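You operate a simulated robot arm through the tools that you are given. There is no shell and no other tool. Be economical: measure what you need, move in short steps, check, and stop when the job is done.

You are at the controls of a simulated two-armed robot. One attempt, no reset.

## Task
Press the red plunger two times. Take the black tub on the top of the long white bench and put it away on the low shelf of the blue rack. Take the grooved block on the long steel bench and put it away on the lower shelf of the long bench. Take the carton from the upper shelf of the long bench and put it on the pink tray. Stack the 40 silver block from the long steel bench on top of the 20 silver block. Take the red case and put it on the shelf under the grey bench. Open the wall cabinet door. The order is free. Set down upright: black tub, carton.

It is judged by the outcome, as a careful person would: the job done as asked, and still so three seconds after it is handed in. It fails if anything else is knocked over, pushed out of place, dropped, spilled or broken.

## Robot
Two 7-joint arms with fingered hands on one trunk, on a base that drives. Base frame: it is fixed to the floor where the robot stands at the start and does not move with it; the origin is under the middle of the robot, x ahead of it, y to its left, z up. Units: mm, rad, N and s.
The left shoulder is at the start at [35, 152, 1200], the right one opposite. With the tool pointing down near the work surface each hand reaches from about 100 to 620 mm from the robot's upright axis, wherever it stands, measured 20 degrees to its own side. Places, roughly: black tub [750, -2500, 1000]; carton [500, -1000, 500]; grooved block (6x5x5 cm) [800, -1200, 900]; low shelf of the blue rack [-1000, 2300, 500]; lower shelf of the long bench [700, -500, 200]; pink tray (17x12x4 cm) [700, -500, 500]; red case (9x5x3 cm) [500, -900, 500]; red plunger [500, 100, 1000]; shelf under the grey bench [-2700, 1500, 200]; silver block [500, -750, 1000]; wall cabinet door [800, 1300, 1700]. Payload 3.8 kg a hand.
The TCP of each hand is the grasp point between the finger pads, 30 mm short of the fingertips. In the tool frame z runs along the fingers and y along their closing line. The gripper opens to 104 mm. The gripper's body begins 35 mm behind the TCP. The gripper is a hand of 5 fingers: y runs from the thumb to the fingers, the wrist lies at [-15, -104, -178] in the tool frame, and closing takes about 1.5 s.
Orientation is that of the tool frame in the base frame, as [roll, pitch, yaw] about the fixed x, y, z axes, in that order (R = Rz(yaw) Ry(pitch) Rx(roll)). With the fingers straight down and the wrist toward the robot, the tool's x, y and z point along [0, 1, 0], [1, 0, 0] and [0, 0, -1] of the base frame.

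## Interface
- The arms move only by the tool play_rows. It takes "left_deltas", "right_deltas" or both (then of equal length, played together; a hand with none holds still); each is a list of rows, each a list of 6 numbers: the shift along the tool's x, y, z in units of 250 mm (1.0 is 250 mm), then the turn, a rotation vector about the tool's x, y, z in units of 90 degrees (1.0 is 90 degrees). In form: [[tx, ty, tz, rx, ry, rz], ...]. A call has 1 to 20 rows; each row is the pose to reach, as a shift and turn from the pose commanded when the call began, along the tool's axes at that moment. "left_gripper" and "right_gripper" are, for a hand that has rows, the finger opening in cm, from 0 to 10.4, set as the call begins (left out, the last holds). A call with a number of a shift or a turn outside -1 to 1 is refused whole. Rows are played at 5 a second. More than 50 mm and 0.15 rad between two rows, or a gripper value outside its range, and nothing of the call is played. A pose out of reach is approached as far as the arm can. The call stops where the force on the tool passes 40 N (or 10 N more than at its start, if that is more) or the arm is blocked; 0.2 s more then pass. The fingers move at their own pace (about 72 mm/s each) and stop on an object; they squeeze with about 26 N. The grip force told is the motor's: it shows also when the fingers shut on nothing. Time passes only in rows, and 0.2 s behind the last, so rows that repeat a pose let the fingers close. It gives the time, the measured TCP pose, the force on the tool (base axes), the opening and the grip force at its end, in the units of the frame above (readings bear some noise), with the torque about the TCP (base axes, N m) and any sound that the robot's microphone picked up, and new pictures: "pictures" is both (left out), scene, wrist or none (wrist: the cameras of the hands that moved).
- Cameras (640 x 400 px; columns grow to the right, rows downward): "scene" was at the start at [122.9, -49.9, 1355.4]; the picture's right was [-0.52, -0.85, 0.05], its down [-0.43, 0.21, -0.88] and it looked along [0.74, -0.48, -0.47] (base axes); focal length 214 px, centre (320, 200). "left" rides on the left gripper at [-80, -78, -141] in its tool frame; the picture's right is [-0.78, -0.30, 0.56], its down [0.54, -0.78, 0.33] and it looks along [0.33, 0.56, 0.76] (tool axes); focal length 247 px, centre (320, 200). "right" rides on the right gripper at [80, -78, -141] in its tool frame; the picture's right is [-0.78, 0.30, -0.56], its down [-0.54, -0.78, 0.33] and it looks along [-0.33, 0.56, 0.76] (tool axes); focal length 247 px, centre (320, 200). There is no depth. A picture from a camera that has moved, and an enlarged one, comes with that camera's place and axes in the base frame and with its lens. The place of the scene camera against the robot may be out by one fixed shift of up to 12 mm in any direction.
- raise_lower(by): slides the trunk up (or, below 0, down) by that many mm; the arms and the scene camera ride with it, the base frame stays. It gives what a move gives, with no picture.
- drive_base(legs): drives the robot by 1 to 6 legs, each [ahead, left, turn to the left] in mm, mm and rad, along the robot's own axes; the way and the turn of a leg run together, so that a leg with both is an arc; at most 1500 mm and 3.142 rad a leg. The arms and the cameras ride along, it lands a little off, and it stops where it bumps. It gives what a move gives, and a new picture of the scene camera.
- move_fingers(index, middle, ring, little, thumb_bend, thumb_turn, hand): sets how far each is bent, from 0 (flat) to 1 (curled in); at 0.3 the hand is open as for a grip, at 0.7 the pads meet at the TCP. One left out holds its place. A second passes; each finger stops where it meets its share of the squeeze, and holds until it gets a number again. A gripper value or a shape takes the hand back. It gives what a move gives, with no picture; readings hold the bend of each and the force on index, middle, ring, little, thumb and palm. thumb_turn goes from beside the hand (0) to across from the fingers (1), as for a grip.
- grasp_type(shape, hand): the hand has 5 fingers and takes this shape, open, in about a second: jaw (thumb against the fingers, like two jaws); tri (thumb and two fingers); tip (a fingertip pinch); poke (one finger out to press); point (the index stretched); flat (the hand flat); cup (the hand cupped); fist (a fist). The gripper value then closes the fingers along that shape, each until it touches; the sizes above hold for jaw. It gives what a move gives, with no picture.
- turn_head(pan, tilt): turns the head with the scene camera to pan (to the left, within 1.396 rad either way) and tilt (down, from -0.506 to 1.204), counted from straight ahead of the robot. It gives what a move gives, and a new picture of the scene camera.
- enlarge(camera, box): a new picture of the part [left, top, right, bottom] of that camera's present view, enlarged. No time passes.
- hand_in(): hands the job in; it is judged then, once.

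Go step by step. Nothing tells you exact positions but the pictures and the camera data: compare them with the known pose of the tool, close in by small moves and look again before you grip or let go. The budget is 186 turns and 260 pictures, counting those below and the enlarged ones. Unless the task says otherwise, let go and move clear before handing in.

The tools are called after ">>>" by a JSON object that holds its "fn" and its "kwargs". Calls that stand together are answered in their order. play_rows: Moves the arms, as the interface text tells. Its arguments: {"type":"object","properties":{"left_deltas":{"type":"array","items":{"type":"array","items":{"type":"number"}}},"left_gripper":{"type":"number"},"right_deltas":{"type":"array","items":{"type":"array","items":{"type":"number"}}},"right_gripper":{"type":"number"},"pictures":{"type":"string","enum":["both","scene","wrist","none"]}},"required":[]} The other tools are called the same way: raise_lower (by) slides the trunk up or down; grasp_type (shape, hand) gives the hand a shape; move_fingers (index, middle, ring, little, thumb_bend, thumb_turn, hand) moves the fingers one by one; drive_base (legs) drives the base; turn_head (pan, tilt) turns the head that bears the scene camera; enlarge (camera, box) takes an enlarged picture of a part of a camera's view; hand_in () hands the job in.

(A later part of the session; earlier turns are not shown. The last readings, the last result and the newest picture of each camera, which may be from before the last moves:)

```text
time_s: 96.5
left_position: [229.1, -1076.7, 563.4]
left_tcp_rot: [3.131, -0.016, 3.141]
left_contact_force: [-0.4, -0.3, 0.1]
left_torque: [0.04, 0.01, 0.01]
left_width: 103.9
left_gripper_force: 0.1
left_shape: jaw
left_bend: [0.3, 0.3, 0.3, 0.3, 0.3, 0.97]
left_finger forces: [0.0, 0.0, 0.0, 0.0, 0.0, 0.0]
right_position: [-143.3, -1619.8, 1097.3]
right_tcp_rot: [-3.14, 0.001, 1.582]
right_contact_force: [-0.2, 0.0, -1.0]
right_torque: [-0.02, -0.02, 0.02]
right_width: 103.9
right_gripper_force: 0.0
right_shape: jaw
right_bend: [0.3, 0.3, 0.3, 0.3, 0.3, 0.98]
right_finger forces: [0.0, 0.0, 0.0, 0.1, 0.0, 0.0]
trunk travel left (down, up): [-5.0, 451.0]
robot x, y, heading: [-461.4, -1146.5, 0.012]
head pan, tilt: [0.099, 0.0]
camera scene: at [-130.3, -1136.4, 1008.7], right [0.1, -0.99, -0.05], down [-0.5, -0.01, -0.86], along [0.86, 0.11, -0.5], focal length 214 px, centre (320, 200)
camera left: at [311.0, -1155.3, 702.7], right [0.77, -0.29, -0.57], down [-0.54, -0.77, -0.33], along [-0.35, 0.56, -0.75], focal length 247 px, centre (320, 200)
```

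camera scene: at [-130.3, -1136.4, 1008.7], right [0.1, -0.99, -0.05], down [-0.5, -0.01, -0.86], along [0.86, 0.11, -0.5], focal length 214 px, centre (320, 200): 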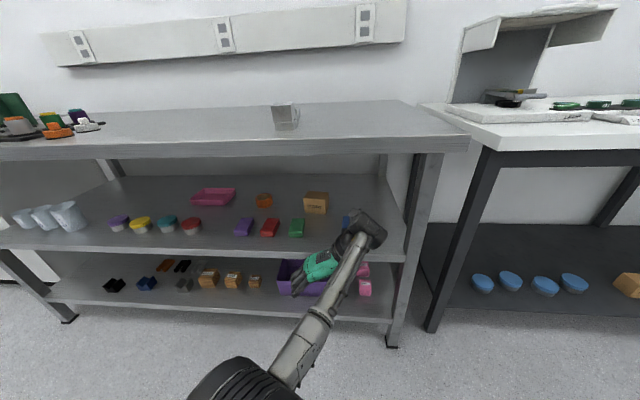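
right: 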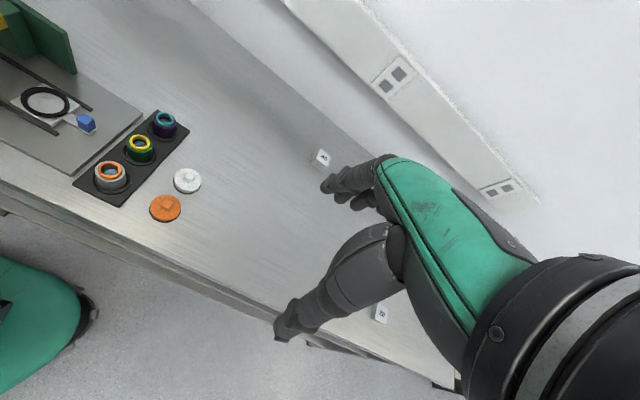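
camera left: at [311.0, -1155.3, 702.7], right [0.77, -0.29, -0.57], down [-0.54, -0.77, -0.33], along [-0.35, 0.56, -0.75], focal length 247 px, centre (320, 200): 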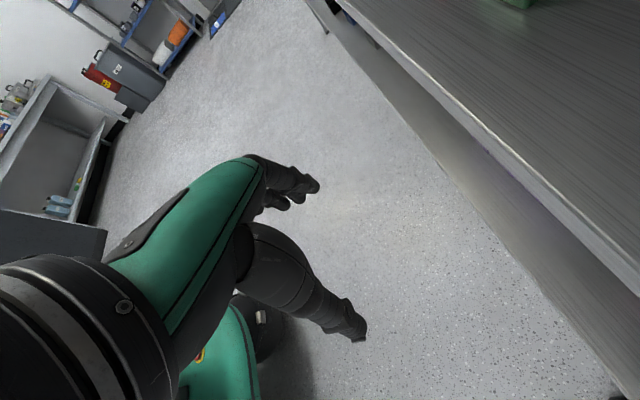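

I'll extend forward and raise to the grasp height, then drive in toward the carton.

>>> {"fn": "play_rows", "kwargs": {"left_deltas": [[-0.07, 0.07, -0.05, 0, 0, 0], [-0.14, 0.15, -0.108, 0, 0, 0], [-0.2, 0.224, -0.108, 0, 0, 0], [-0.2, 0.224, -0.108, 0, 0, 0]], "pictures": "scene"}}

>>> {"fn": "drive_base", "kwargs": {"legs": [[200, 0, -0.012]]}}

>>> {"fn": "enlarge", "kwargs": {"camera": "left", "box": [0, 0, 640, 400]}}

```text
time_s: 97.5
left_position: [279.6, -1021.3, 591.1]
left_tcp_rot: [3.132, -0.015, 3.14]
left_contact_force: [0.0, -0.2, 0.4]
left_torque: [-0.02, -0.01, 0.0]
left_width: 103.7
left_gripper_force: 0.1
left_shape: jaw
left_bend: [0.3, 0.3, 0.3, 0.3, 0.3, 0.97]
left_finger forces: [0.0, 0.1, 0.1, 0.1, 0.0, 0.0]
right_position: [-143.5, -1620.8, 1096.1]
right_tcp_rot: [-3.139, 0.001, 1.582]
right_contact_force: [0.5, -0.3, 0.0]
right_torque: [0.02, 0.0, 0.0]
right_width: 104.2
right_gripper_force: 0.1
right_shape: jaw
right_bend: [0.3, 0.3, 0.3, 0.3, 0.3, 0.98]
right_finger forces: [0.1, 0.1, 0.1, 0.0, 0.0, 0.0]
trunk travel left (down, up): [-5.0, 451.0]
robot x, y, heading: [-459.2, -1146.7, 0.009]
head pan, tilt: [0.099, 0.0]
camera scene: at [-130.3, -1136.5, 1008.7], right [0.1, -0.99, -0.05], down [-0.5, 0.0, -0.86], along [0.86, 0.11, -0.5], focal length 214 px, centre (320, 200)
```

scene: 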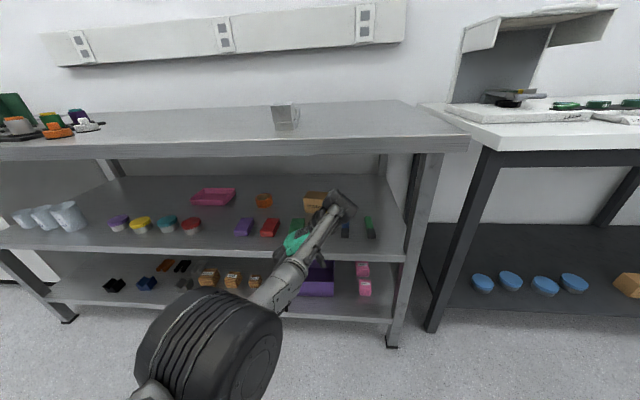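

```text
time_s: 99.1
left_position: [479.0, -1031.5, 589.4]
left_tcp_rot: [3.131, -0.016, 3.127]
left_contact_force: [0.1, 0.0, 0.0]
left_torque: [-0.04, 0.04, -0.02]
left_width: 104.0
left_gripper_force: 0.1
left_shape: jaw
left_bend: [0.3, 0.3, 0.3, 0.3, 0.3, 0.97]
left_finger forces: [0.1, 0.1, 0.0, 0.0, 0.0, 0.0]
right_position: [47.3, -1624.4, 1095.9]
right_tcp_rot: [-3.14, 0.0, 1.567]
right_contact_force: [0.4, -0.4, -0.3]
right_torque: [0.01, 0.01, 0.0]
right_width: 103.9
right_gripper_force: 0.0
right_shape: jaw
right_bend: [0.3, 0.3, 0.3, 0.3, 0.3, 0.98]
right_finger forces: [0.1, 0.0, 0.0, 0.1, 0.1, 0.1]
trunk travel left (down, up): [-5.0, 451.0]
robot x, y, heading: [-258.0, -1147.3, 0.001]
head pan, tilt: [0.099, 0.0]
camera scene: at [68.4, -1140.5, 1008.5], right [0.08, -1.0, -0.05], down [-0.5, 0.0, -0.86], along [0.86, 0.1, -0.5], focal length 214 px, centre (320, 200)
```

scene: 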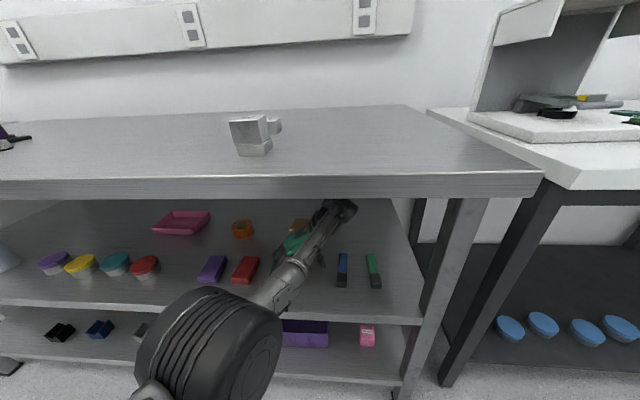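

```text
1.00 times, centred on (320, 200) of left (not enlarged: the box is as wide or as high as the picture)
camera zoom: at [559.5, -1111.1, 728.8], right [0.76, -0.3, -0.57], down [-0.55, -0.76, -0.33], along [-0.34, 0.57, -0.75], focal length 247 px, centre (320, 200)
```

zoom: 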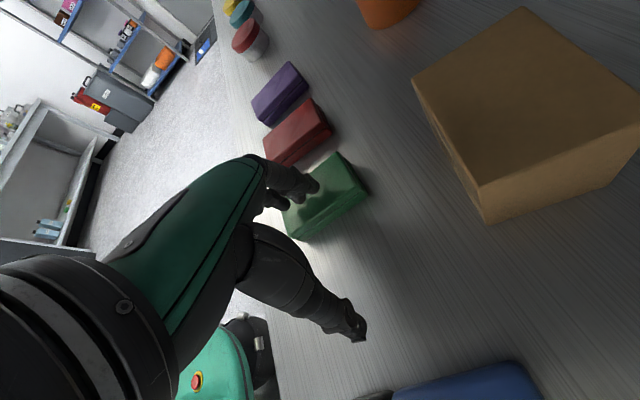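

The wrist camera shows the carton turned about -8°, centre [618, -1023], 85×64. I'll align yaw, raise a little to clear the green case, then advance partway.

>>> {"fn": "play_rows", "kwargs": {"left_deltas": [[0, 0, -0.04, 0, 0, 0], [0, 0.05, -0.04, 0, 0, 0.045], [0, 0.1, -0.04, 0, 0, 0.09], [0, 0.1, -0.04, 0, 0, 0.09]], "pictures": "none"}}

>>> {"fn": "drive_base", "kwargs": {"legs": [[70, -8, 0]]}}

>>> {"fn": "enlarge", "kwargs": {"camera": "left", "box": [0, 0, 640, 400]}}

```text
time_s: 100.1
left_position: [479.2, -1006.1, 600.4]
left_tcp_rot: [3.133, -0.018, 2.985]
left_contact_force: [-0.5, 0.3, -0.3]
left_torque: [-0.01, 0.02, 0.0]
left_width: 103.9
left_gripper_force: 0.1
left_shape: jaw
left_bend: [0.3, 0.3, 0.3, 0.3, 0.3, 0.97]
left_finger forces: [0.0, 0.1, 0.1, 0.0, 0.1, 0.1]
right_position: [47.5, -1625.7, 1096.9]
right_tcp_rot: [-3.139, -0.001, 1.568]
right_contact_force: [0.9, -0.2, 0.1]
right_torque: [-0.01, 0.0, 0.01]
right_width: 103.6
right_gripper_force: 0.1
right_shape: jaw
right_bend: [0.3, 0.3, 0.3, 0.3, 0.3, 0.98]
right_finger forces: [0.0, 0.0, 0.0, 0.1, 0.0, 0.0]
trunk travel left (down, up): [-5.0, 451.0]
robot x, y, heading: [-261.2, -1146.6, -0.0]
head pan, tilt: [0.099, 0.0]
```

```text
time_s: 101.1
left_position: [550.7, -1015.5, 598.7]
left_tcp_rot: [3.133, -0.019, 2.984]
left_contact_force: [-0.4, 1.0, -0.5]
left_torque: [-0.03, 0.04, -0.01]
left_width: 103.7
left_gripper_force: 0.0
left_shape: jaw
left_bend: [0.3, 0.3, 0.3, 0.3, 0.3, 0.97]
left_finger forces: [0.0, 0.0, 0.0, 0.1, 0.1, 0.0]
right_position: [118.1, -1635.0, 1097.7]
right_tcp_rot: [-3.139, 0.0, 1.566]
right_contact_force: [-0.3, -0.3, -0.2]
right_torque: [-0.01, 0.05, 0.06]
right_width: 103.9
right_gripper_force: 0.1
right_shape: jaw
right_bend: [0.3, 0.3, 0.3, 0.3, 0.3, 0.98]
right_finger forces: [0.0, 0.0, 0.0, 0.0, 0.1, 0.1]
trunk travel left (down, up): [-5.0, 451.0]
robot x, y, heading: [-190.2, -1157.3, -0.003]
head pan, tilt: [0.099, 0.0]
camera scene: at [139.1, -1149.4, 1008.2], right [0.08, -1.0, -0.05], down [-0.5, 0.0, -0.86], along [0.86, 0.09, -0.5], focal length 214 px, centre (320, 200)
```

scene: 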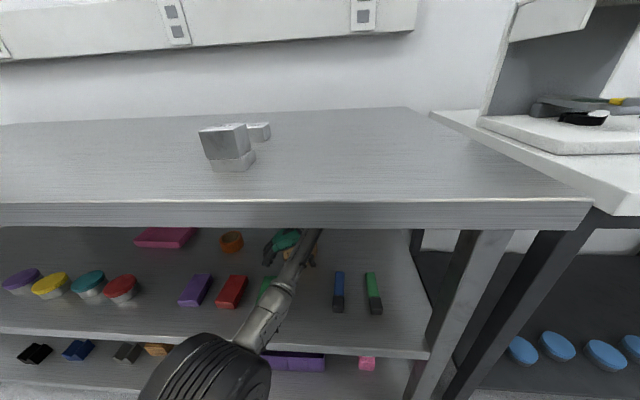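

```text
1.00 times, centred on (320, 200) of left (not enlarged: the box is as wide or as high as the picture)
camera zoom: at [618.8, -1105.6, 738.6], right [0.71, -0.41, -0.57], down [-0.66, -0.68, -0.33], along [-0.26, 0.61, -0.75], focal length 247 px, centre (320, 200)
```

zoom: 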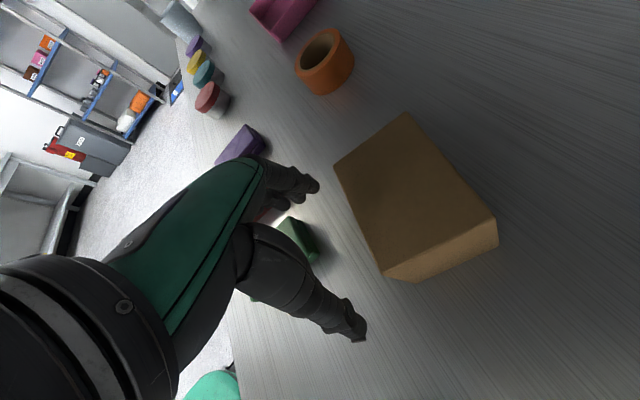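

Alignment is on axis. Advance the remaining 64 mm with the base.

>>> {"fn": "drive_base", "kwargs": {"legs": [[64, -9, 0]]}}

>>> {"fn": "enlarge", "kwargs": {"camera": "left", "box": [0, 0, 640, 400]}}

```text
time_s: 102.1
left_position: [614.5, -1024.6, 598.9]
left_tcp_rot: [3.133, -0.018, 2.984]
left_contact_force: [0.2, 0.0, 0.2]
left_torque: [-0.01, 0.02, 0.03]
left_width: 104.1
left_gripper_force: 0.1
left_shape: jaw
left_bend: [0.3, 0.3, 0.3, 0.3, 0.3, 0.98]
left_finger forces: [0.1, 0.0, 0.1, 0.0, 0.1, 0.0]
right_position: [182.7, -1642.9, 1095.1]
right_tcp_rot: [-3.137, 0.0, 1.567]
right_contact_force: [0.0, 0.5, 1.0]
right_torque: [0.01, 0.02, 0.04]
right_width: 103.7
right_gripper_force: 0.1
right_shape: jaw
right_bend: [0.3, 0.3, 0.3, 0.3, 0.3, 0.98]
right_finger forces: [0.0, 0.0, 0.0, 0.0, 0.1, 0.0]
trunk travel left (down, up): [-5.0, 451.0]
robot x, y, heading: [-125.8, -1164.3, -0.011]
head pan, tilt: [0.099, 0.0]
camera scene: at [203.3, -1158.7, 1008.2], right [0.08, -1.0, -0.05], down [-0.5, 0.0, -0.86], along [0.86, 0.1, -0.5], focal length 214 px, centre (320, 200)
```

scene: 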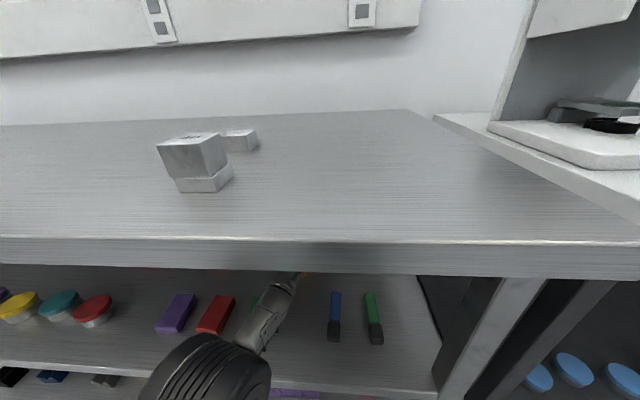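

```text
1.00 times, centred on (320, 200) of left (not enlarged: the box is as wide or as high as the picture)
camera zoom: at [683.0, -1114.6, 738.4], right [0.71, -0.41, -0.57], down [-0.66, -0.68, -0.33], along [-0.26, 0.61, -0.75], focal length 247 px, centre (320, 200)
```

zoom: 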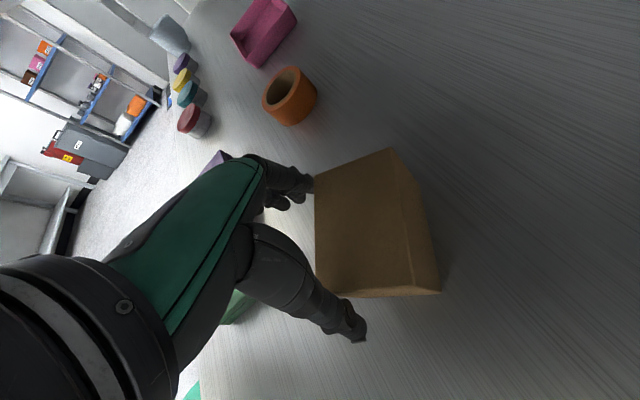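

The carton is between thumb and fingers. Lower a little and close.

>>> {"fn": "play_rows", "kwargs": {"left_deltas": [[0, 0, 0.016, 0, 0, 0], [0, 0, 0.04, 0, 0, 0], [0, 0, 0.04, 0, 0, 0]], "pictures": "none"}}

>>> {"fn": "play_rows", "kwargs": {"left_deltas": [[0, 0, 0, 0, 0, 0], [0, 0, 0, 0, 0, 0], [0, 0, 0, 0, 0, 0], [0, 0, 0, 0, 0, 0], [0, 0, 0, 0, 0, 0], [0, 0, 0, 0, 0, 0], [0, 0, 0, 0, 0, 0]], "left_gripper": 0, "pictures": "wrist"}}

```text
time_s: 102.9
left_position: [613.8, -1024.6, 589.9]
left_tcp_rot: [3.134, -0.014, 2.985]
left_contact_force: [0.4, 0.1, -0.1]
left_torque: [-0.01, 0.0, -0.01]
left_width: 103.8
left_gripper_force: 0.0
left_shape: jaw
left_bend: [0.3, 0.3, 0.3, 0.3, 0.3, 0.98]
left_finger forces: [0.0, 0.1, 0.0, 0.0, 0.2, 0.1]
right_position: [179.4, -1642.5, 1096.9]
right_tcp_rot: [-3.139, 0.0, 1.566]
right_contact_force: [0.6, 1.1, 0.0]
right_torque: [0.0, -0.02, 0.0]
right_width: 103.7
right_gripper_force: 0.1
right_shape: jaw
right_bend: [0.3, 0.3, 0.3, 0.3, 0.3, 0.98]
right_finger forces: [0.0, 0.0, 0.0, 0.0, 0.0, 0.0]
trunk travel left (down, up): [-5.0, 451.0]
robot x, y, heading: [-126.8, -1166.0, 0.001]
head pan, tilt: [0.099, 0.0]
```

```text
time_s: 104.5
left_position: [613.4, -1022.5, 589.5]
left_tcp_rot: [3.133, -0.016, 2.985]
left_contact_force: [0.9, 0.8, -0.1]
left_torque: [-0.02, 0.01, -0.01]
left_width: 0.2
left_gripper_force: 25.8
left_shape: jaw
left_bend: [0.7, 0.7, 0.7, 0.7, 0.47, 1.0]
left_finger forces: [0.0, 0.0, 0.1, 0.0, 0.0, 0.0]
right_position: [181.3, -1642.5, 1096.6]
right_tcp_rot: [-3.141, -0.002, 1.568]
right_contact_force: [0.0, -0.6, -0.2]
right_torque: [-0.02, -0.02, 0.0]
right_width: 103.8
right_gripper_force: 0.2
right_shape: jaw
right_bend: [0.3, 0.3, 0.3, 0.3, 0.3, 0.98]
right_finger forces: [0.0, 0.1, 0.0, 0.0, 0.1, 0.0]
trunk travel left (down, up): [-5.0, 451.0]
robot x, y, heading: [-123.9, -1163.6, -0.005]
head pan, tilt: [0.099, 0.0]
camera left: at [681.7, -1114.1, 729.5], right [0.71, -0.41, -0.57], down [-0.66, -0.68, -0.33], along [-0.25, 0.61, -0.75], focal length 247 px, centre (320, 200)
```

left: 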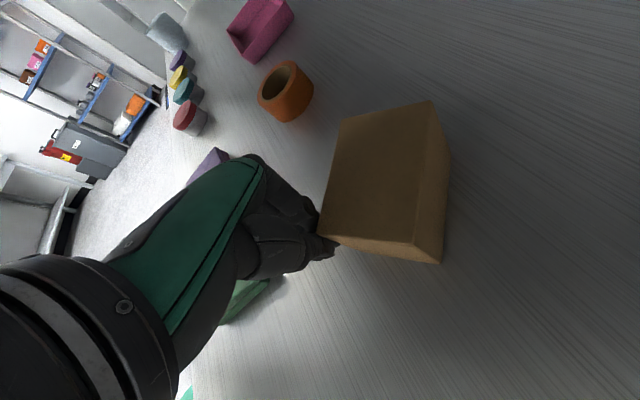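

The fingertip nudged the carton instead; it slid and turned about 45°, still upright at about [679, -1018]. I'll back out, reopen, and turn the hand to grip its short side.

>>> {"fn": "drive_base", "kwargs": {"legs": [[-300, 0, 0]]}}

>>> {"fn": "play_rows", "kwargs": {"left_deltas": [[0, 0, -0.05, 0, 0, 0.09], [0, 0, -0.05, 0, 0, 0.18], [0, 0, -0.05, 0, 0, 0.27], [0, 0, -0.05, 0, 0, 0.36], [0, 0, -0.05, 0, 0, 0.45], [0, 0, -0.05, 0, 0, 0.54], [0, 0, -0.05, 0, 0, 0.63], [0, 0, -0.05, 0, 0, 0.72], [0, 0, -0.05, 0, 0, 0.8], [0, 0, -0.05, 0, 0, 0.88]], "left_gripper": 10.4, "pictures": "none"}}

>>> {"fn": "play_rows", "kwargs": {"left_deltas": [[0, 0, 0, 0, 0, 0.09], [0, 0, 0, 0, 0, 0.18], [0, 0, 0, 0, 0, 0.27], [0, 0, 0, 0, 0, 0.36], [0, 0, 0, 0, 0, 0.45], [0, 0, 0, 0, 0, 0.53]], "pictures": "wrist"}}

```text
time_s: 106.6
left_position: [311.8, -1027.3, 589.8]
left_tcp_rot: [3.132, -0.016, 2.977]
left_contact_force: [-0.2, 0.5, 0.0]
left_torque: [0.01, 0.03, 0.01]
left_width: 0.1
left_gripper_force: 25.9
left_shape: jaw
left_bend: [0.7, 0.7, 0.7, 0.7, 0.47, 1.0]
left_finger forces: [0.1, 0.0, 0.0, 0.0, 0.0, 0.0]
right_position: [-125.6, -1641.5, 1095.6]
right_tcp_rot: [3.141, 0.0, 1.559]
right_contact_force: [0.1, -1.2, 0.3]
right_torque: [0.0, 0.02, 0.0]
right_width: 104.0
right_gripper_force: 0.1
right_shape: jaw
right_bend: [0.3, 0.3, 0.3, 0.3, 0.3, 0.98]
right_finger forces: [0.1, 0.0, 0.0, 0.1, 0.0, 0.0]
trunk travel left (down, up): [-5.0, 451.0]
robot x, y, heading: [-427.0, -1160.7, -0.006]
head pan, tilt: [0.099, 0.0]
camera scene: at [-100.8, -1158.2, 1009.0], right [0.07, -1.0, -0.05], down [-0.5, 0.01, -0.86], along [0.86, 0.09, -0.5], focal length 214 px, centre (320, 200)
```

scene: 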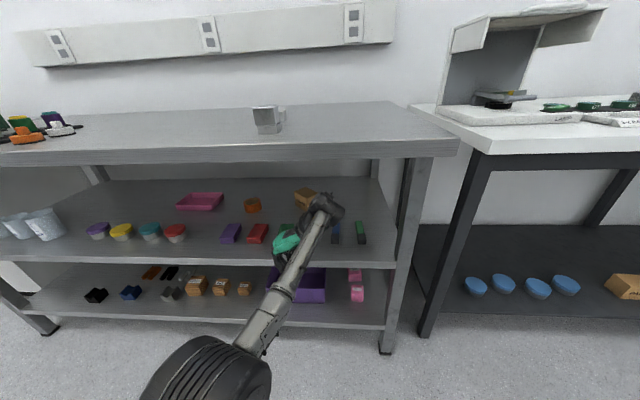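

```text
time_s: 108.8
left_position: [310.7, -1026.6, 601.6]
left_tcp_rot: [-3.126, -0.012, 1.592]
left_contact_force: [-0.1, 0.5, -0.4]
left_torque: [-0.02, 0.0, 0.0]
left_width: 103.6
left_gripper_force: 0.0
left_shape: jaw
left_bend: [0.3, 0.3, 0.3, 0.3, 0.3, 0.98]
left_finger forces: [0.0, 0.0, 0.1, 0.0, 0.0, 0.0]
right_position: [-124.7, -1642.5, 1096.3]
right_tcp_rot: [-3.141, -0.001, 1.562]
right_contact_force: [0.3, 0.2, -0.3]
right_torque: [0.0, -0.02, 0.01]
right_width: 103.9
right_gripper_force: 0.0
right_shape: jaw
right_bend: [0.3, 0.3, 0.3, 0.3, 0.3, 0.98]
right_finger forces: [0.0, 0.1, 0.1, 0.0, 0.0, 0.0]
trunk travel left (down, up): [-5.0, 451.0]
robot x, y, heading: [-429.3, -1162.8, -0.014]
head pan, tilt: [0.099, 0.0]
```

```text
time_s: 110.2
left_position: [311.4, -1027.4, 603.4]
left_tcp_rot: [-3.124, 0.004, 0.758]
left_contact_force: [-0.2, 0.6, -0.4]
left_torque: [-0.01, -0.03, -0.01]
left_width: 103.8
left_gripper_force: 0.0
left_shape: jaw
left_bend: [0.3, 0.3, 0.3, 0.3, 0.3, 0.98]
left_finger forces: [0.1, 0.0, 0.0, 0.0, 0.0, 0.0]
right_position: [-124.3, -1642.2, 1097.1]
right_tcp_rot: [3.141, 0.0, 1.56]
right_contact_force: [-0.1, 0.5, -0.7]
right_torque: [-0.01, 0.03, 0.03]
right_width: 103.7
right_gripper_force: 0.0
right_shape: jaw
right_bend: [0.3, 0.3, 0.3, 0.3, 0.3, 0.98]
right_finger forces: [0.0, 0.1, 0.0, 0.0, 0.0, 0.0]
trunk travel left (down, up): [-5.0, 451.0]
robot x, y, heading: [-429.9, -1161.5, -0.013]
head pan, tilt: [0.099, 0.0]
camera left: at [202.3, -1026.8, 746.3], right [-0.77, -0.31, -0.55], down [-0.15, 0.93, -0.32], along [0.61, -0.16, -0.77], focal length 247 px, centre (320, 200)
```

left: 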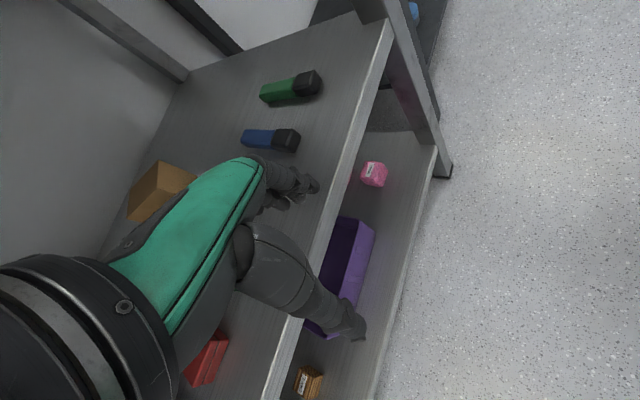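

>>> {"fn": "enlarge", "kwargs": {"camera": "left", "box": [90, 110, 330, 260]}}

>>> {"fn": "enlarge", "kwargs": {"camera": "scene", "box": [240, 170, 380, 260]}}

```text
2.67 times, centred on (210, 185) of left
camera zoom: at [202.3, -1026.8, 746.3], right [-0.77, -0.31, -0.55], down [-0.15, 0.93, -0.32], along [0.61, -0.16, -0.77], focal length 659 px, centre (613, 240)
```

zoom: 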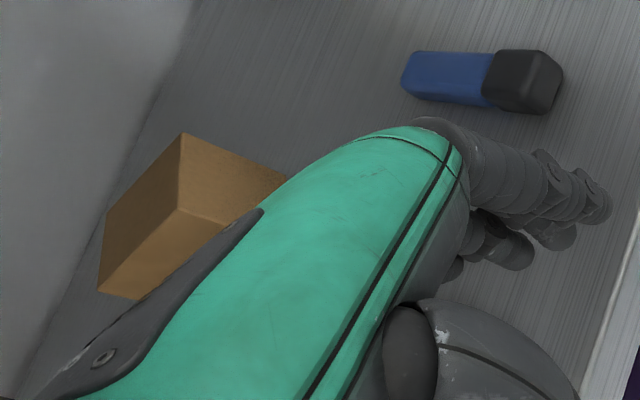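

```text
4.44 times, centred on (310, 215) of scene
camera zoom: at [-100.1, -1158.1, 1008.7], right [0.07, -1.0, -0.05], down [-0.5, 0.01, -0.86], along [0.86, 0.09, -0.5], focal length 953 px, centre (364, 133)
```

zoom: 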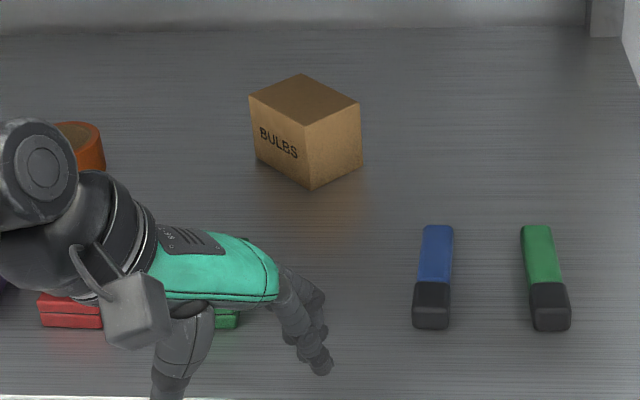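

Carton now centred near [677, -1019], long axis at about 47°. I'll drive to a start point off its near-right end, then look.

>>> {"fn": "drive_base", "kwargs": {"legs": [[287, -72, 0.013]]}}

>>> {"fn": "enlarge", "kwargs": {"camera": "left", "box": [0, 0, 640, 400]}}

```text
time_s: 112.2
left_position: [599.7, -1095.9, 603.0]
left_tcp_rot: [-3.122, 0.003, 0.769]
left_contact_force: [0.3, 0.2, 0.2]
left_torque: [-0.01, 0.02, 0.01]
left_width: 103.5
left_gripper_force: 0.1
left_shape: jaw
left_bend: [0.3, 0.3, 0.3, 0.3, 0.3, 0.98]
left_finger forces: [0.0, 0.1, 0.1, 0.1, 0.1, 0.1]
right_position: [169.1, -1714.4, 1095.9]
right_tcp_rot: [-3.141, 0.0, 1.567]
right_contact_force: [0.5, -0.5, 1.1]
right_torque: [0.02, 0.04, 0.01]
right_width: 104.1
right_gripper_force: 0.1
right_shape: jaw
right_bend: [0.3, 0.3, 0.3, 0.3, 0.3, 0.98]
right_finger forces: [0.1, 0.0, 0.1, 0.1, 0.1, 0.0]
trunk travel left (down, up): [-5.0, 451.0]
robot x, y, heading: [-140.0, -1233.9, -0.003]
head pan, tilt: [0.099, 0.0]
camera scene: at [189.3, -1230.3, 1008.5], right [0.08, -1.0, -0.05], down [-0.5, 0.0, -0.86], along [0.86, 0.1, -0.5], focal length 214 px, centre (320, 200)
```

scene: 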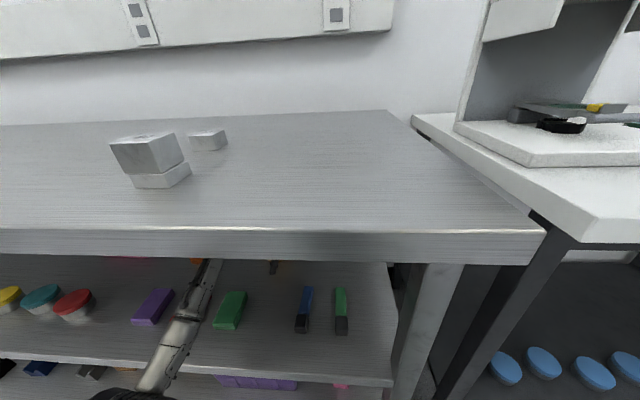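

```text
1.00 times, centred on (320, 200) of left (not enlarged: the box is as wide or as high as the picture)
camera zoom: at [490.6, -1096.8, 745.7], right [-0.77, -0.32, -0.55], down [-0.16, 0.93, -0.32], along [0.61, -0.16, -0.77], focal length 247 px, centre (320, 200)
```

zoom: 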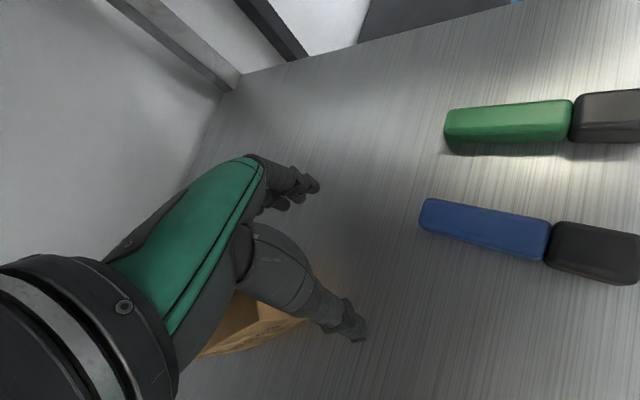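

Geometry matches the prediction. Drive diagonally so the carton comes between the fingers.

>>> {"fn": "drive_base", "kwargs": {"legs": [[77, 77, 0]]}}

>>> {"fn": "enlarge", "kwargs": {"camera": "left", "box": [0, 0, 640, 400]}}

```text
time_s: 113.4
left_position: [679.0, -1018.6, 602.2]
left_tcp_rot: [-3.125, 0.004, 0.77]
left_contact_force: [0.2, 0.2, 0.1]
left_torque: [0.0, 0.02, -0.02]
left_width: 103.8
left_gripper_force: 0.1
left_shape: jaw
left_bend: [0.3, 0.3, 0.3, 0.3, 0.3, 0.98]
left_finger forces: [0.0, 0.1, 0.1, 0.1, 0.0, 0.1]
right_position: [246.1, -1635.8, 1097.2]
right_tcp_rot: [-3.14, 0.0, 1.567]
right_contact_force: [0.4, -0.4, -0.1]
right_torque: [0.0, 0.06, -0.03]
right_width: 104.1
right_gripper_force: 0.1
right_shape: jaw
right_bend: [0.3, 0.3, 0.3, 0.3, 0.3, 0.98]
right_finger forces: [0.0, 0.0, 0.0, 0.1, 0.0, 0.1]
trunk travel left (down, up): [-5.0, 451.0]
robot x, y, heading: [-61.9, -1154.2, -0.009]
head pan, tilt: [0.099, 0.0]
camera scene: at [267.8, -1152.0, 1008.5], right [0.08, -1.0, -0.05], down [-0.5, 0.0, -0.86], along [0.86, 0.09, -0.5], focal length 214 px, centre (320, 200)
```

scene: 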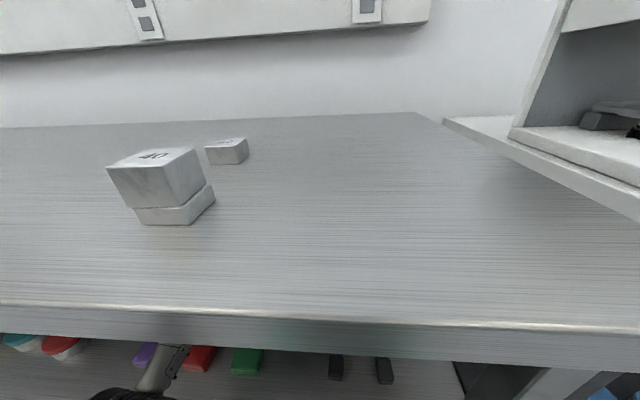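

```text
1.00 times, centred on (320, 200) of left (not enlarged: the box is as wide or as high as the picture)
camera zoom: at [569.2, -1019.0, 745.6], right [-0.77, -0.32, -0.55], down [-0.16, 0.93, -0.32], along [0.61, -0.16, -0.77], focal length 247 px, centre (320, 200)
```

zoom: 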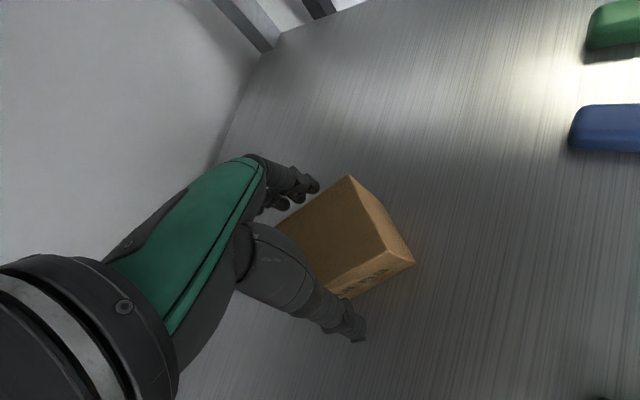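

Carton undisturbed between the jaws. Lower and close.

>>> {"fn": "play_rows", "kwargs": {"left_deltas": [[0, 0, 0.025, 0, 0, 0], [0, 0, 0.05, 0, 0, 0], [0, 0, 0.06, 0, 0, 0]], "pictures": "none"}}

>>> {"fn": "play_rows", "kwargs": {"left_deltas": [[0, 0, 0, 0, 0, 0], [0, 0, 0, 0, 0, 0], [0, 0, 0, 0, 0, 0], [0, 0, 0, 0, 0, 0], [0, 0, 0, 0, 0, 0], [0, 0, 0, 0, 0, 0], [0, 0, 0, 0, 0, 0]], "left_gripper": 0, "pictures": "wrist"}}

```text
time_s: 114.2
left_position: [677.9, -1018.6, 587.3]
left_tcp_rot: [-3.122, 0.002, 0.772]
left_contact_force: [-0.7, -0.1, -0.2]
left_torque: [-0.02, -0.01, 0.0]
left_width: 103.6
left_gripper_force: 0.0
left_shape: jaw
left_bend: [0.3, 0.3, 0.3, 0.3, 0.3, 0.98]
left_finger forces: [0.0, 0.1, 0.0, 0.0, 0.1, 0.0]
right_position: [246.4, -1636.9, 1096.0]
right_tcp_rot: [-3.14, 0.0, 1.568]
right_contact_force: [0.0, -1.5, 0.7]
right_torque: [-0.01, 0.01, -0.03]
right_width: 103.9
right_gripper_force: 0.1
right_shape: jaw
right_bend: [0.3, 0.3, 0.3, 0.3, 0.3, 0.98]
right_finger forces: [0.0, 0.0, 0.1, 0.0, 0.1, 0.0]
trunk travel left (down, up): [-5.0, 451.0]
robot x, y, heading: [-60.7, -1158.2, -0.002]
head pan, tilt: [0.099, 0.0]
```

```text
time_s: 115.8
left_position: [677.6, -1018.4, 586.8]
left_tcp_rot: [-3.122, 0.003, 0.769]
left_contact_force: [0.6, -0.2, -0.5]
left_torque: [0.01, 0.01, 0.0]
left_width: 59.0
left_gripper_force: 26.2
left_shape: jaw
left_bend: [0.74, 0.42, 0.4, 0.42, 0.66, 0.99]
left_finger forces: [12.5, 6.8, 3.1, 1.3, 23.8, 0.0]
right_position: [246.4, -1637.3, 1096.1]
right_tcp_rot: [-3.138, 0.0, 1.567]
right_contact_force: [0.4, 0.2, 0.2]
right_torque: [-0.03, 0.0, 0.0]
right_width: 104.0
right_gripper_force: 0.0
right_shape: jaw
right_bend: [0.3, 0.3, 0.3, 0.3, 0.3, 0.98]
right_finger forces: [0.1, 0.1, 0.0, 0.1, 0.0, 0.0]
trunk travel left (down, up): [-5.0, 451.0]
robot x, y, heading: [-64.4, -1158.0, -0.004]
head pan, tilt: [0.099, 0.0]
camera left: at [568.3, -1019.8, 730.9], right [-0.77, -0.32, -0.55], down [-0.16, 0.93, -0.32], along [0.61, -0.16, -0.77], focal length 247 px, centre (320, 200)
```

left: 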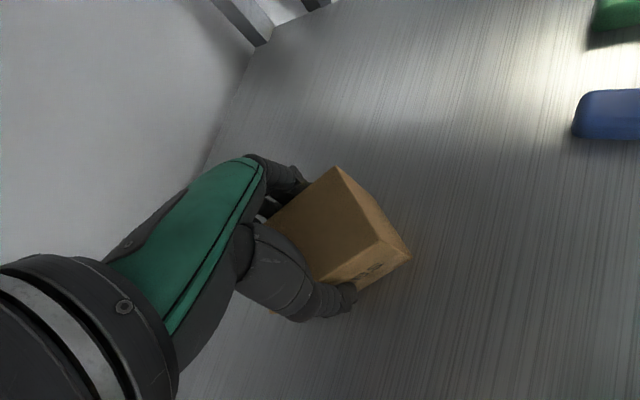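

Held at 59 mm. Lift 40 mm and back out.

>>> {"fn": "play_rows", "kwargs": {"left_deltas": [[0, 0, -0.04, 0, 0, 0], [0, 0, -0.08, 0, 0, 0], [0, 0, -0.12, 0, 0, 0], [0, 0, -0.16, 0, 0, 0], [0, 0, -0.16, 0, 0, 0]], "pictures": "wrist"}}

>>> {"fn": "drive_base", "kwargs": {"legs": [[-390, 0, 0]]}}

```text
time_s: 117.0
left_position: [678.7, -1019.6, 627.6]
left_tcp_rot: [-3.121, 0.005, 0.769]
left_contact_force: [0.2, -0.2, -1.3]
left_torque: [0.01, -0.04, 0.01]
left_width: 58.7
left_gripper_force: 26.0
left_shape: jaw
left_bend: [0.74, 0.42, 0.4, 0.42, 0.66, 0.99]
left_finger forces: [12.6, 6.8, 3.0, 1.5, 23.7, 0.0]
right_position: [245.3, -1636.3, 1098.1]
right_tcp_rot: [-3.141, 0.0, 1.567]
right_contact_force: [0.3, 1.1, -0.1]
right_torque: [-0.01, 0.0, 0.0]
right_width: 104.1
right_gripper_force: 0.0
right_shape: jaw
right_bend: [0.3, 0.3, 0.3, 0.3, 0.3, 0.98]
right_finger forces: [0.0, 0.1, 0.0, 0.0, 0.0, 0.1]
trunk travel left (down, up): [-5.0, 451.0]
robot x, y, heading: [-57.9, -1159.8, -0.003]
head pan, tilt: [0.099, 0.0]
camera left: at [568.9, -1019.9, 771.3], right [-0.77, -0.32, -0.55], down [-0.16, 0.93, -0.32], along [0.61, -0.16, -0.77], focal length 247 px, centre (320, 200)
```

left: 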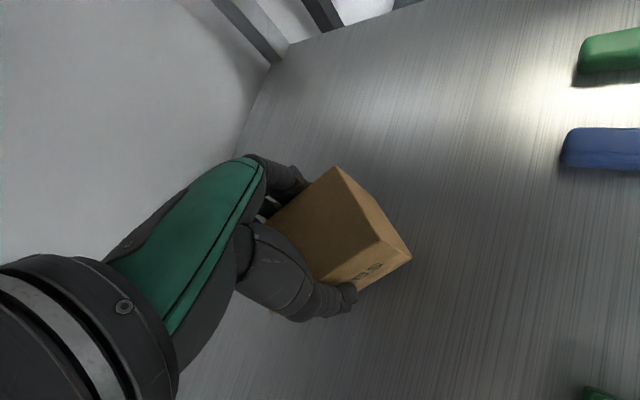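

```text
time_s: 119.4
left_position: [287.0, -1015.4, 628.9]
left_tcp_rot: [-3.125, 0.004, 0.773]
left_contact_force: [0.5, -0.1, -0.2]
left_torque: [0.01, -0.04, -0.01]
left_width: 59.0
left_gripper_force: 26.1
left_shape: jaw
left_bend: [0.74, 0.42, 0.4, 0.42, 0.66, 0.99]
left_finger forces: [12.6, 6.9, 3.0, 1.4, 23.9, 0.0]
right_position: [-143.8, -1633.6, 1097.8]
right_tcp_rot: [-3.14, -0.001, 1.572]
right_contact_force: [0.9, 0.2, 0.3]
right_torque: [0.01, 0.04, 0.02]
right_width: 103.9
right_gripper_force: 0.0
right_shape: jaw
right_bend: [0.3, 0.3, 0.3, 0.3, 0.3, 0.98]
right_finger forces: [0.0, 0.0, 0.1, 0.0, 0.0, 0.1]
trunk travel left (down, up): [-5.0, 451.0]
robot x, y, heading: [-450.0, -1155.7, -0.003]
head pan, tilt: [0.099, 0.0]
camera scene: at [-124.2, -1150.4, 1008.9], right [0.09, -1.0, -0.05], down [-0.5, 0.0, -0.86], along [0.86, 0.1, -0.5], focal length 214 px, centre (320, 200)
```

scene: 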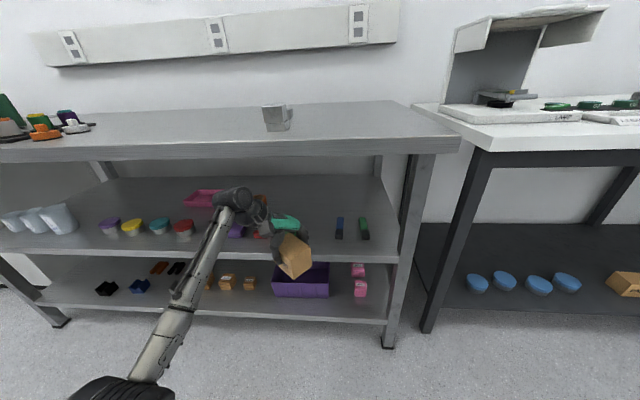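

Carton is held. I'll turn the hand so the carton lines up with the tray, and drive left to face the tray.

>>> {"fn": "play_rows", "kwargs": {"left_deltas": [[0, 0, 0, 0, 0, -0.085], [0, 0, 0, 0, 0, -0.17], [0, 0, 0, 0, 0, -0.255], [0, 0, 0, 0, 0, -0.34], [0, 0, 0, 0, 0, -0.425], [0, 0, 0, 0, 0, -0.5], [0, 0, 0, 0, 0, -0.5]], "pictures": "none"}}

>>> {"fn": "drive_base", "kwargs": {"legs": [[-30, 480, 0]]}}

>>> {"fn": "enlarge", "kwargs": {"camera": "left", "box": [0, 0, 640, 400]}}

```text
time_s: 121.0
left_position: [287.6, -1014.1, 627.9]
left_tcp_rot: [-3.124, -0.011, 1.562]
left_contact_force: [0.8, 0.5, -0.5]
left_torque: [-0.01, 0.01, 0.01]
left_width: 58.9
left_gripper_force: 25.8
left_shape: jaw
left_bend: [0.74, 0.42, 0.4, 0.42, 0.66, 0.99]
left_finger forces: [12.5, 6.8, 2.9, 1.5, 23.9, 0.1]
right_position: [-143.4, -1634.8, 1097.0]
right_tcp_rot: [-3.141, -0.001, 1.57]
right_contact_force: [0.0, -0.1, 0.0]
right_torque: [0.0, -0.03, -0.01]
right_width: 103.9
right_gripper_force: 0.0
right_shape: jaw
right_bend: [0.3, 0.3, 0.3, 0.3, 0.3, 0.98]
right_finger forces: [0.0, 0.0, 0.0, 0.1, 0.0, 0.1]
trunk travel left (down, up): [-5.0, 451.0]
robot x, y, heading: [-447.7, -1157.2, -0.0]
head pan, tilt: [0.099, 0.0]
```

```text
time_s: 123.9
left_position: [258.2, -533.5, 628.3]
left_tcp_rot: [-3.127, -0.011, 1.557]
left_contact_force: [-0.4, -0.1, -0.4]
left_torque: [0.01, -0.02, 0.01]
left_width: 58.7
left_gripper_force: 26.4
left_shape: jaw
left_bend: [0.74, 0.42, 0.4, 0.42, 0.66, 0.99]
left_finger forces: [12.5, 6.8, 2.9, 1.5, 23.8, 0.0]
right_position: [-172.4, -1152.2, 1097.8]
right_tcp_rot: [-3.142, 0.0, 1.568]
right_contact_force: [1.3, -0.1, 0.0]
right_torque: [0.01, 0.0, -0.01]
right_width: 103.8
right_gripper_force: 0.1
right_shape: jaw
right_bend: [0.3, 0.3, 0.3, 0.3, 0.3, 0.98]
right_finger forces: [0.0, 0.1, 0.0, 0.0, 0.0, 0.0]
trunk travel left (down, up): [-5.0, 451.0]
robot x, y, heading: [-484.0, -678.5, 0.002]
head pan, tilt: [0.099, 0.0]
camera scene: at [-152.6, -667.7, 1008.7], right [0.08, -1.0, -0.05], down [-0.5, 0.0, -0.86], along [0.86, 0.1, -0.5], focal length 214 px, centre (320, 200)
```

scene: 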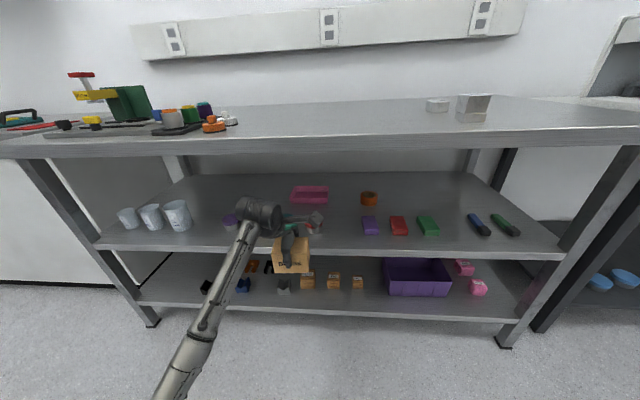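

```text
1.00 times, centred on (320, 200) of left (not enlarged: the box is as wide or as high as the picture)
camera zoom: at [181.3, -612.7, 769.7], right [-0.32, -0.77, -0.56], down [-0.77, 0.55, -0.32], along [0.55, 0.33, -0.77], focal length 247 px, centre (320, 200)
```

zoom: 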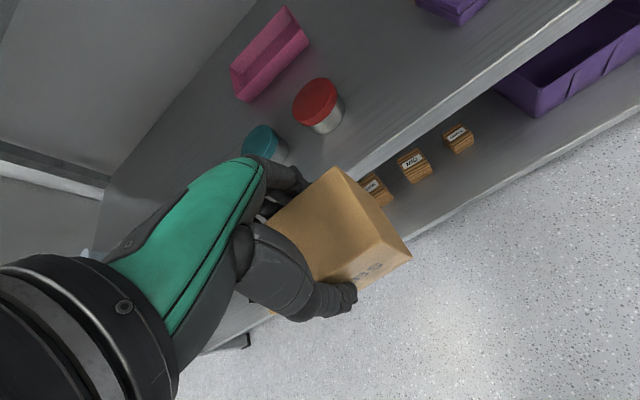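

The jars and tray rims are low but tight under the bench, so I'll tilt the hand forward 20° and raise it, which keeps the wrist low, and enter right of the red jar.

>>> {"fn": "play_rows", "kwargs": {"left_deltas": [[0, 0.08, -0.04, -0.075, 0, 0], [0, 0.16, -0.08, -0.15, 0, 0], [0, 0.24, -0.128, -0.222, 0, 0], [0, 0.24, -0.128, -0.222, 0, 0]], "pictures": "none"}}

>>> {"fn": "drive_base", "kwargs": {"legs": [[0, -142, 0], [170, 0, 0]]}}

>>> {"fn": "enlarge", "kwargs": {"camera": "left", "box": [0, 0, 640, 400]}}

```text
time_s: 124.9
left_position: [319.6, -533.3, 660.0]
left_tcp_rot: [2.809, -0.011, 1.557]
left_contact_force: [-0.1, 0.4, -0.2]
left_torque: [0.02, -0.02, -0.01]
left_width: 59.1
left_gripper_force: 25.7
left_shape: jaw
left_bend: [0.74, 0.42, 0.4, 0.42, 0.66, 0.99]
left_finger forces: [12.6, 6.8, 3.0, 1.6, 24.1, 0.0]
right_position: [-171.8, -1153.4, 1096.2]
right_tcp_rot: [-3.138, 0.0, 1.57]
right_contact_force: [0.5, 1.1, 0.4]
right_torque: [0.04, 0.0, -0.02]
right_width: 103.7
right_gripper_force: 0.2
right_shape: jaw
right_bend: [0.3, 0.3, 0.3, 0.3, 0.3, 0.98]
right_finger forces: [0.0, 0.0, 0.0, 0.0, 0.0, 0.1]
trunk travel left (down, up): [-5.0, 451.0]
robot x, y, heading: [-481.1, -674.2, -0.001]
head pan, tilt: [0.099, 0.0]
```

```text
time_s: 127.3
left_position: [487.0, -674.1, 657.7]
left_tcp_rot: [2.808, -0.01, 1.557]
left_contact_force: [-0.8, -0.3, -1.2]
left_torque: [-0.02, -0.01, 0.02]
left_width: 58.9
left_gripper_force: 26.0
left_shape: jaw
left_bend: [0.74, 0.42, 0.4, 0.42, 0.66, 0.99]
left_finger forces: [12.7, 6.7, 3.1, 1.6, 24.1, 0.1]
right_position: [-4.3, -1293.7, 1095.3]
right_tcp_rot: [-3.139, -0.001, 1.57]
right_contact_force: [0.7, 0.4, 0.1]
right_torque: [-0.02, 0.0, -0.02]
right_width: 104.0
right_gripper_force: 0.0
right_shape: jaw
right_bend: [0.3, 0.3, 0.3, 0.3, 0.3, 0.98]
right_finger forces: [0.0, 0.1, 0.1, 0.0, 0.0, 0.1]
trunk travel left (down, up): [-5.0, 451.0]
robot x, y, heading: [-313.1, -815.9, -0.001]
head pan, tilt: [0.099, 0.0]
camera scene: at [16.6, -809.5, 1008.3], right [0.08, -1.0, -0.05], down [-0.5, 0.0, -0.86], along [0.86, 0.1, -0.5], focal length 214 px, centre (320, 200)
```

scene: 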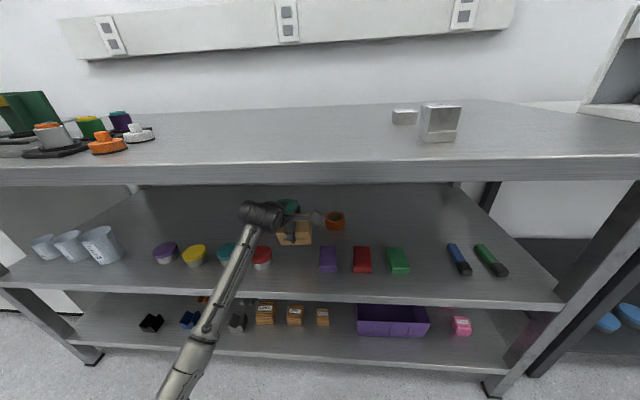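

```text
1.00 times, centred on (320, 200) of left (not enlarged: the box is as wide or as high as the picture)
camera zoom: at [366.4, -753.0, 766.2], right [-0.11, -0.77, -0.63], down [-0.62, 0.55, -0.56], along [0.78, 0.33, -0.54], focal length 247 px, centre (320, 200)
```

zoom: 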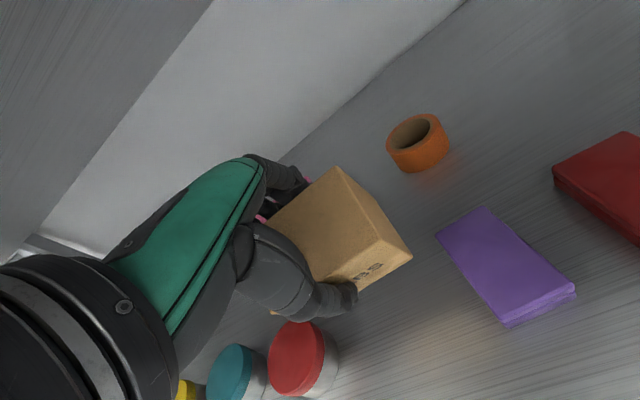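

I need an accurate tray position before committing. I'll back off and left for an unobstructed head view.

>>> {"fn": "drive_base", "kwargs": {"legs": [[-170, 0, 0], [0, 250, 0]]}}

>>> {"fn": "enlarge", "kwargs": {"camera": "scene", "box": [290, 160, 410, 250]}}

>>> {"fn": "enlarge", "kwargs": {"camera": "left", "box": [240, 0, 480, 200]}}

```text
time_s: 130.2
left_position: [315.2, -429.4, 659.3]
left_tcp_rot: [2.808, -0.01, 1.556]
left_contact_force: [-0.2, 0.1, 0.0]
left_torque: [0.04, 0.0, 0.02]
left_width: 58.9
left_gripper_force: 25.5
left_shape: jaw
left_bend: [0.74, 0.42, 0.4, 0.42, 0.66, 0.99]
left_finger forces: [12.5, 6.7, 2.9, 1.5, 24.1, 0.0]
right_position: [-175.7, -1046.2, 1097.4]
right_tcp_rot: [-3.141, 0.0, 1.569]
right_contact_force: [-0.1, 0.6, -0.1]
right_torque: [0.0, 0.01, -0.01]
right_width: 103.8
right_gripper_force: 0.1
right_shape: jaw
right_bend: [0.3, 0.3, 0.3, 0.3, 0.3, 0.98]
right_finger forces: [0.0, 0.0, 0.0, 0.0, 0.1, 0.0]
trunk travel left (down, up): [-5.0, 451.0]
robot x, y, heading: [-487.8, -570.1, -0.001]
head pan, tilt: [0.099, 0.0]
camera scene: at [-155.6, -562.5, 1008.7], right [0.08, -1.0, -0.05], down [-0.5, 0.0, -0.86], along [0.86, 0.1, -0.5], focal length 214 px, centre (320, 200)
```

scene: 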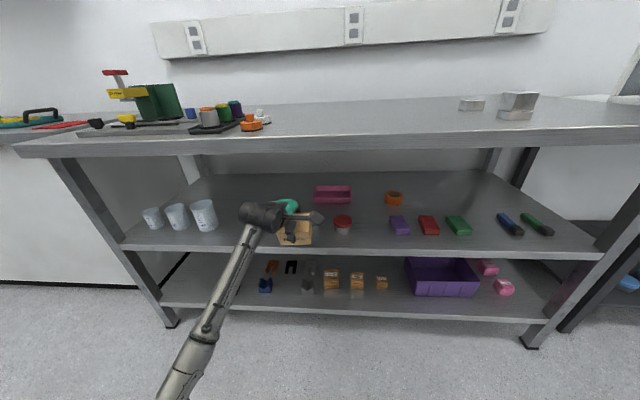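

```text
4.44 times, centred on (350, 205) of scene
camera zoom: at [-155.6, -562.5, 1008.7], right [0.08, -1.0, -0.05], down [-0.5, 0.0, -0.86], along [0.86, 0.1, -0.5], focal length 953 px, centre (187, 178)
```

zoom: 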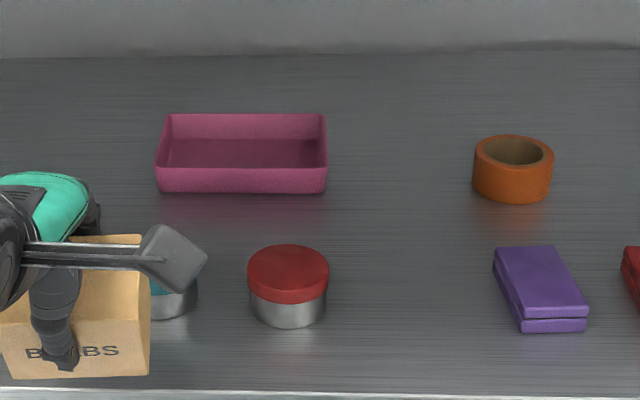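

```text
2.00 times, centred on (360, 100) of left
camera zoom: at [194.6, -507.3, 766.9], right [-0.11, -0.77, -0.63], down [-0.62, 0.55, -0.56], along [0.78, 0.33, -0.53], focal length 494 px, centre (240, 400)
```

zoom: 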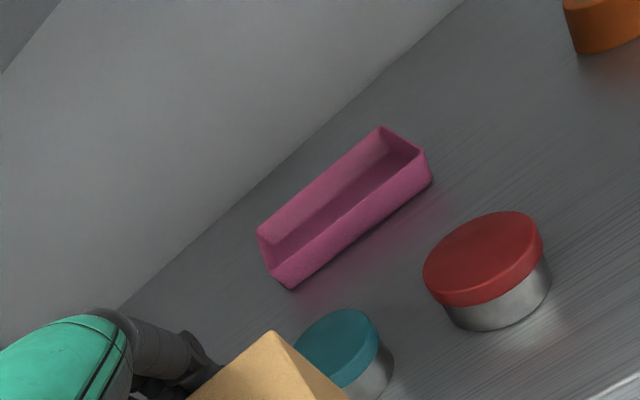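

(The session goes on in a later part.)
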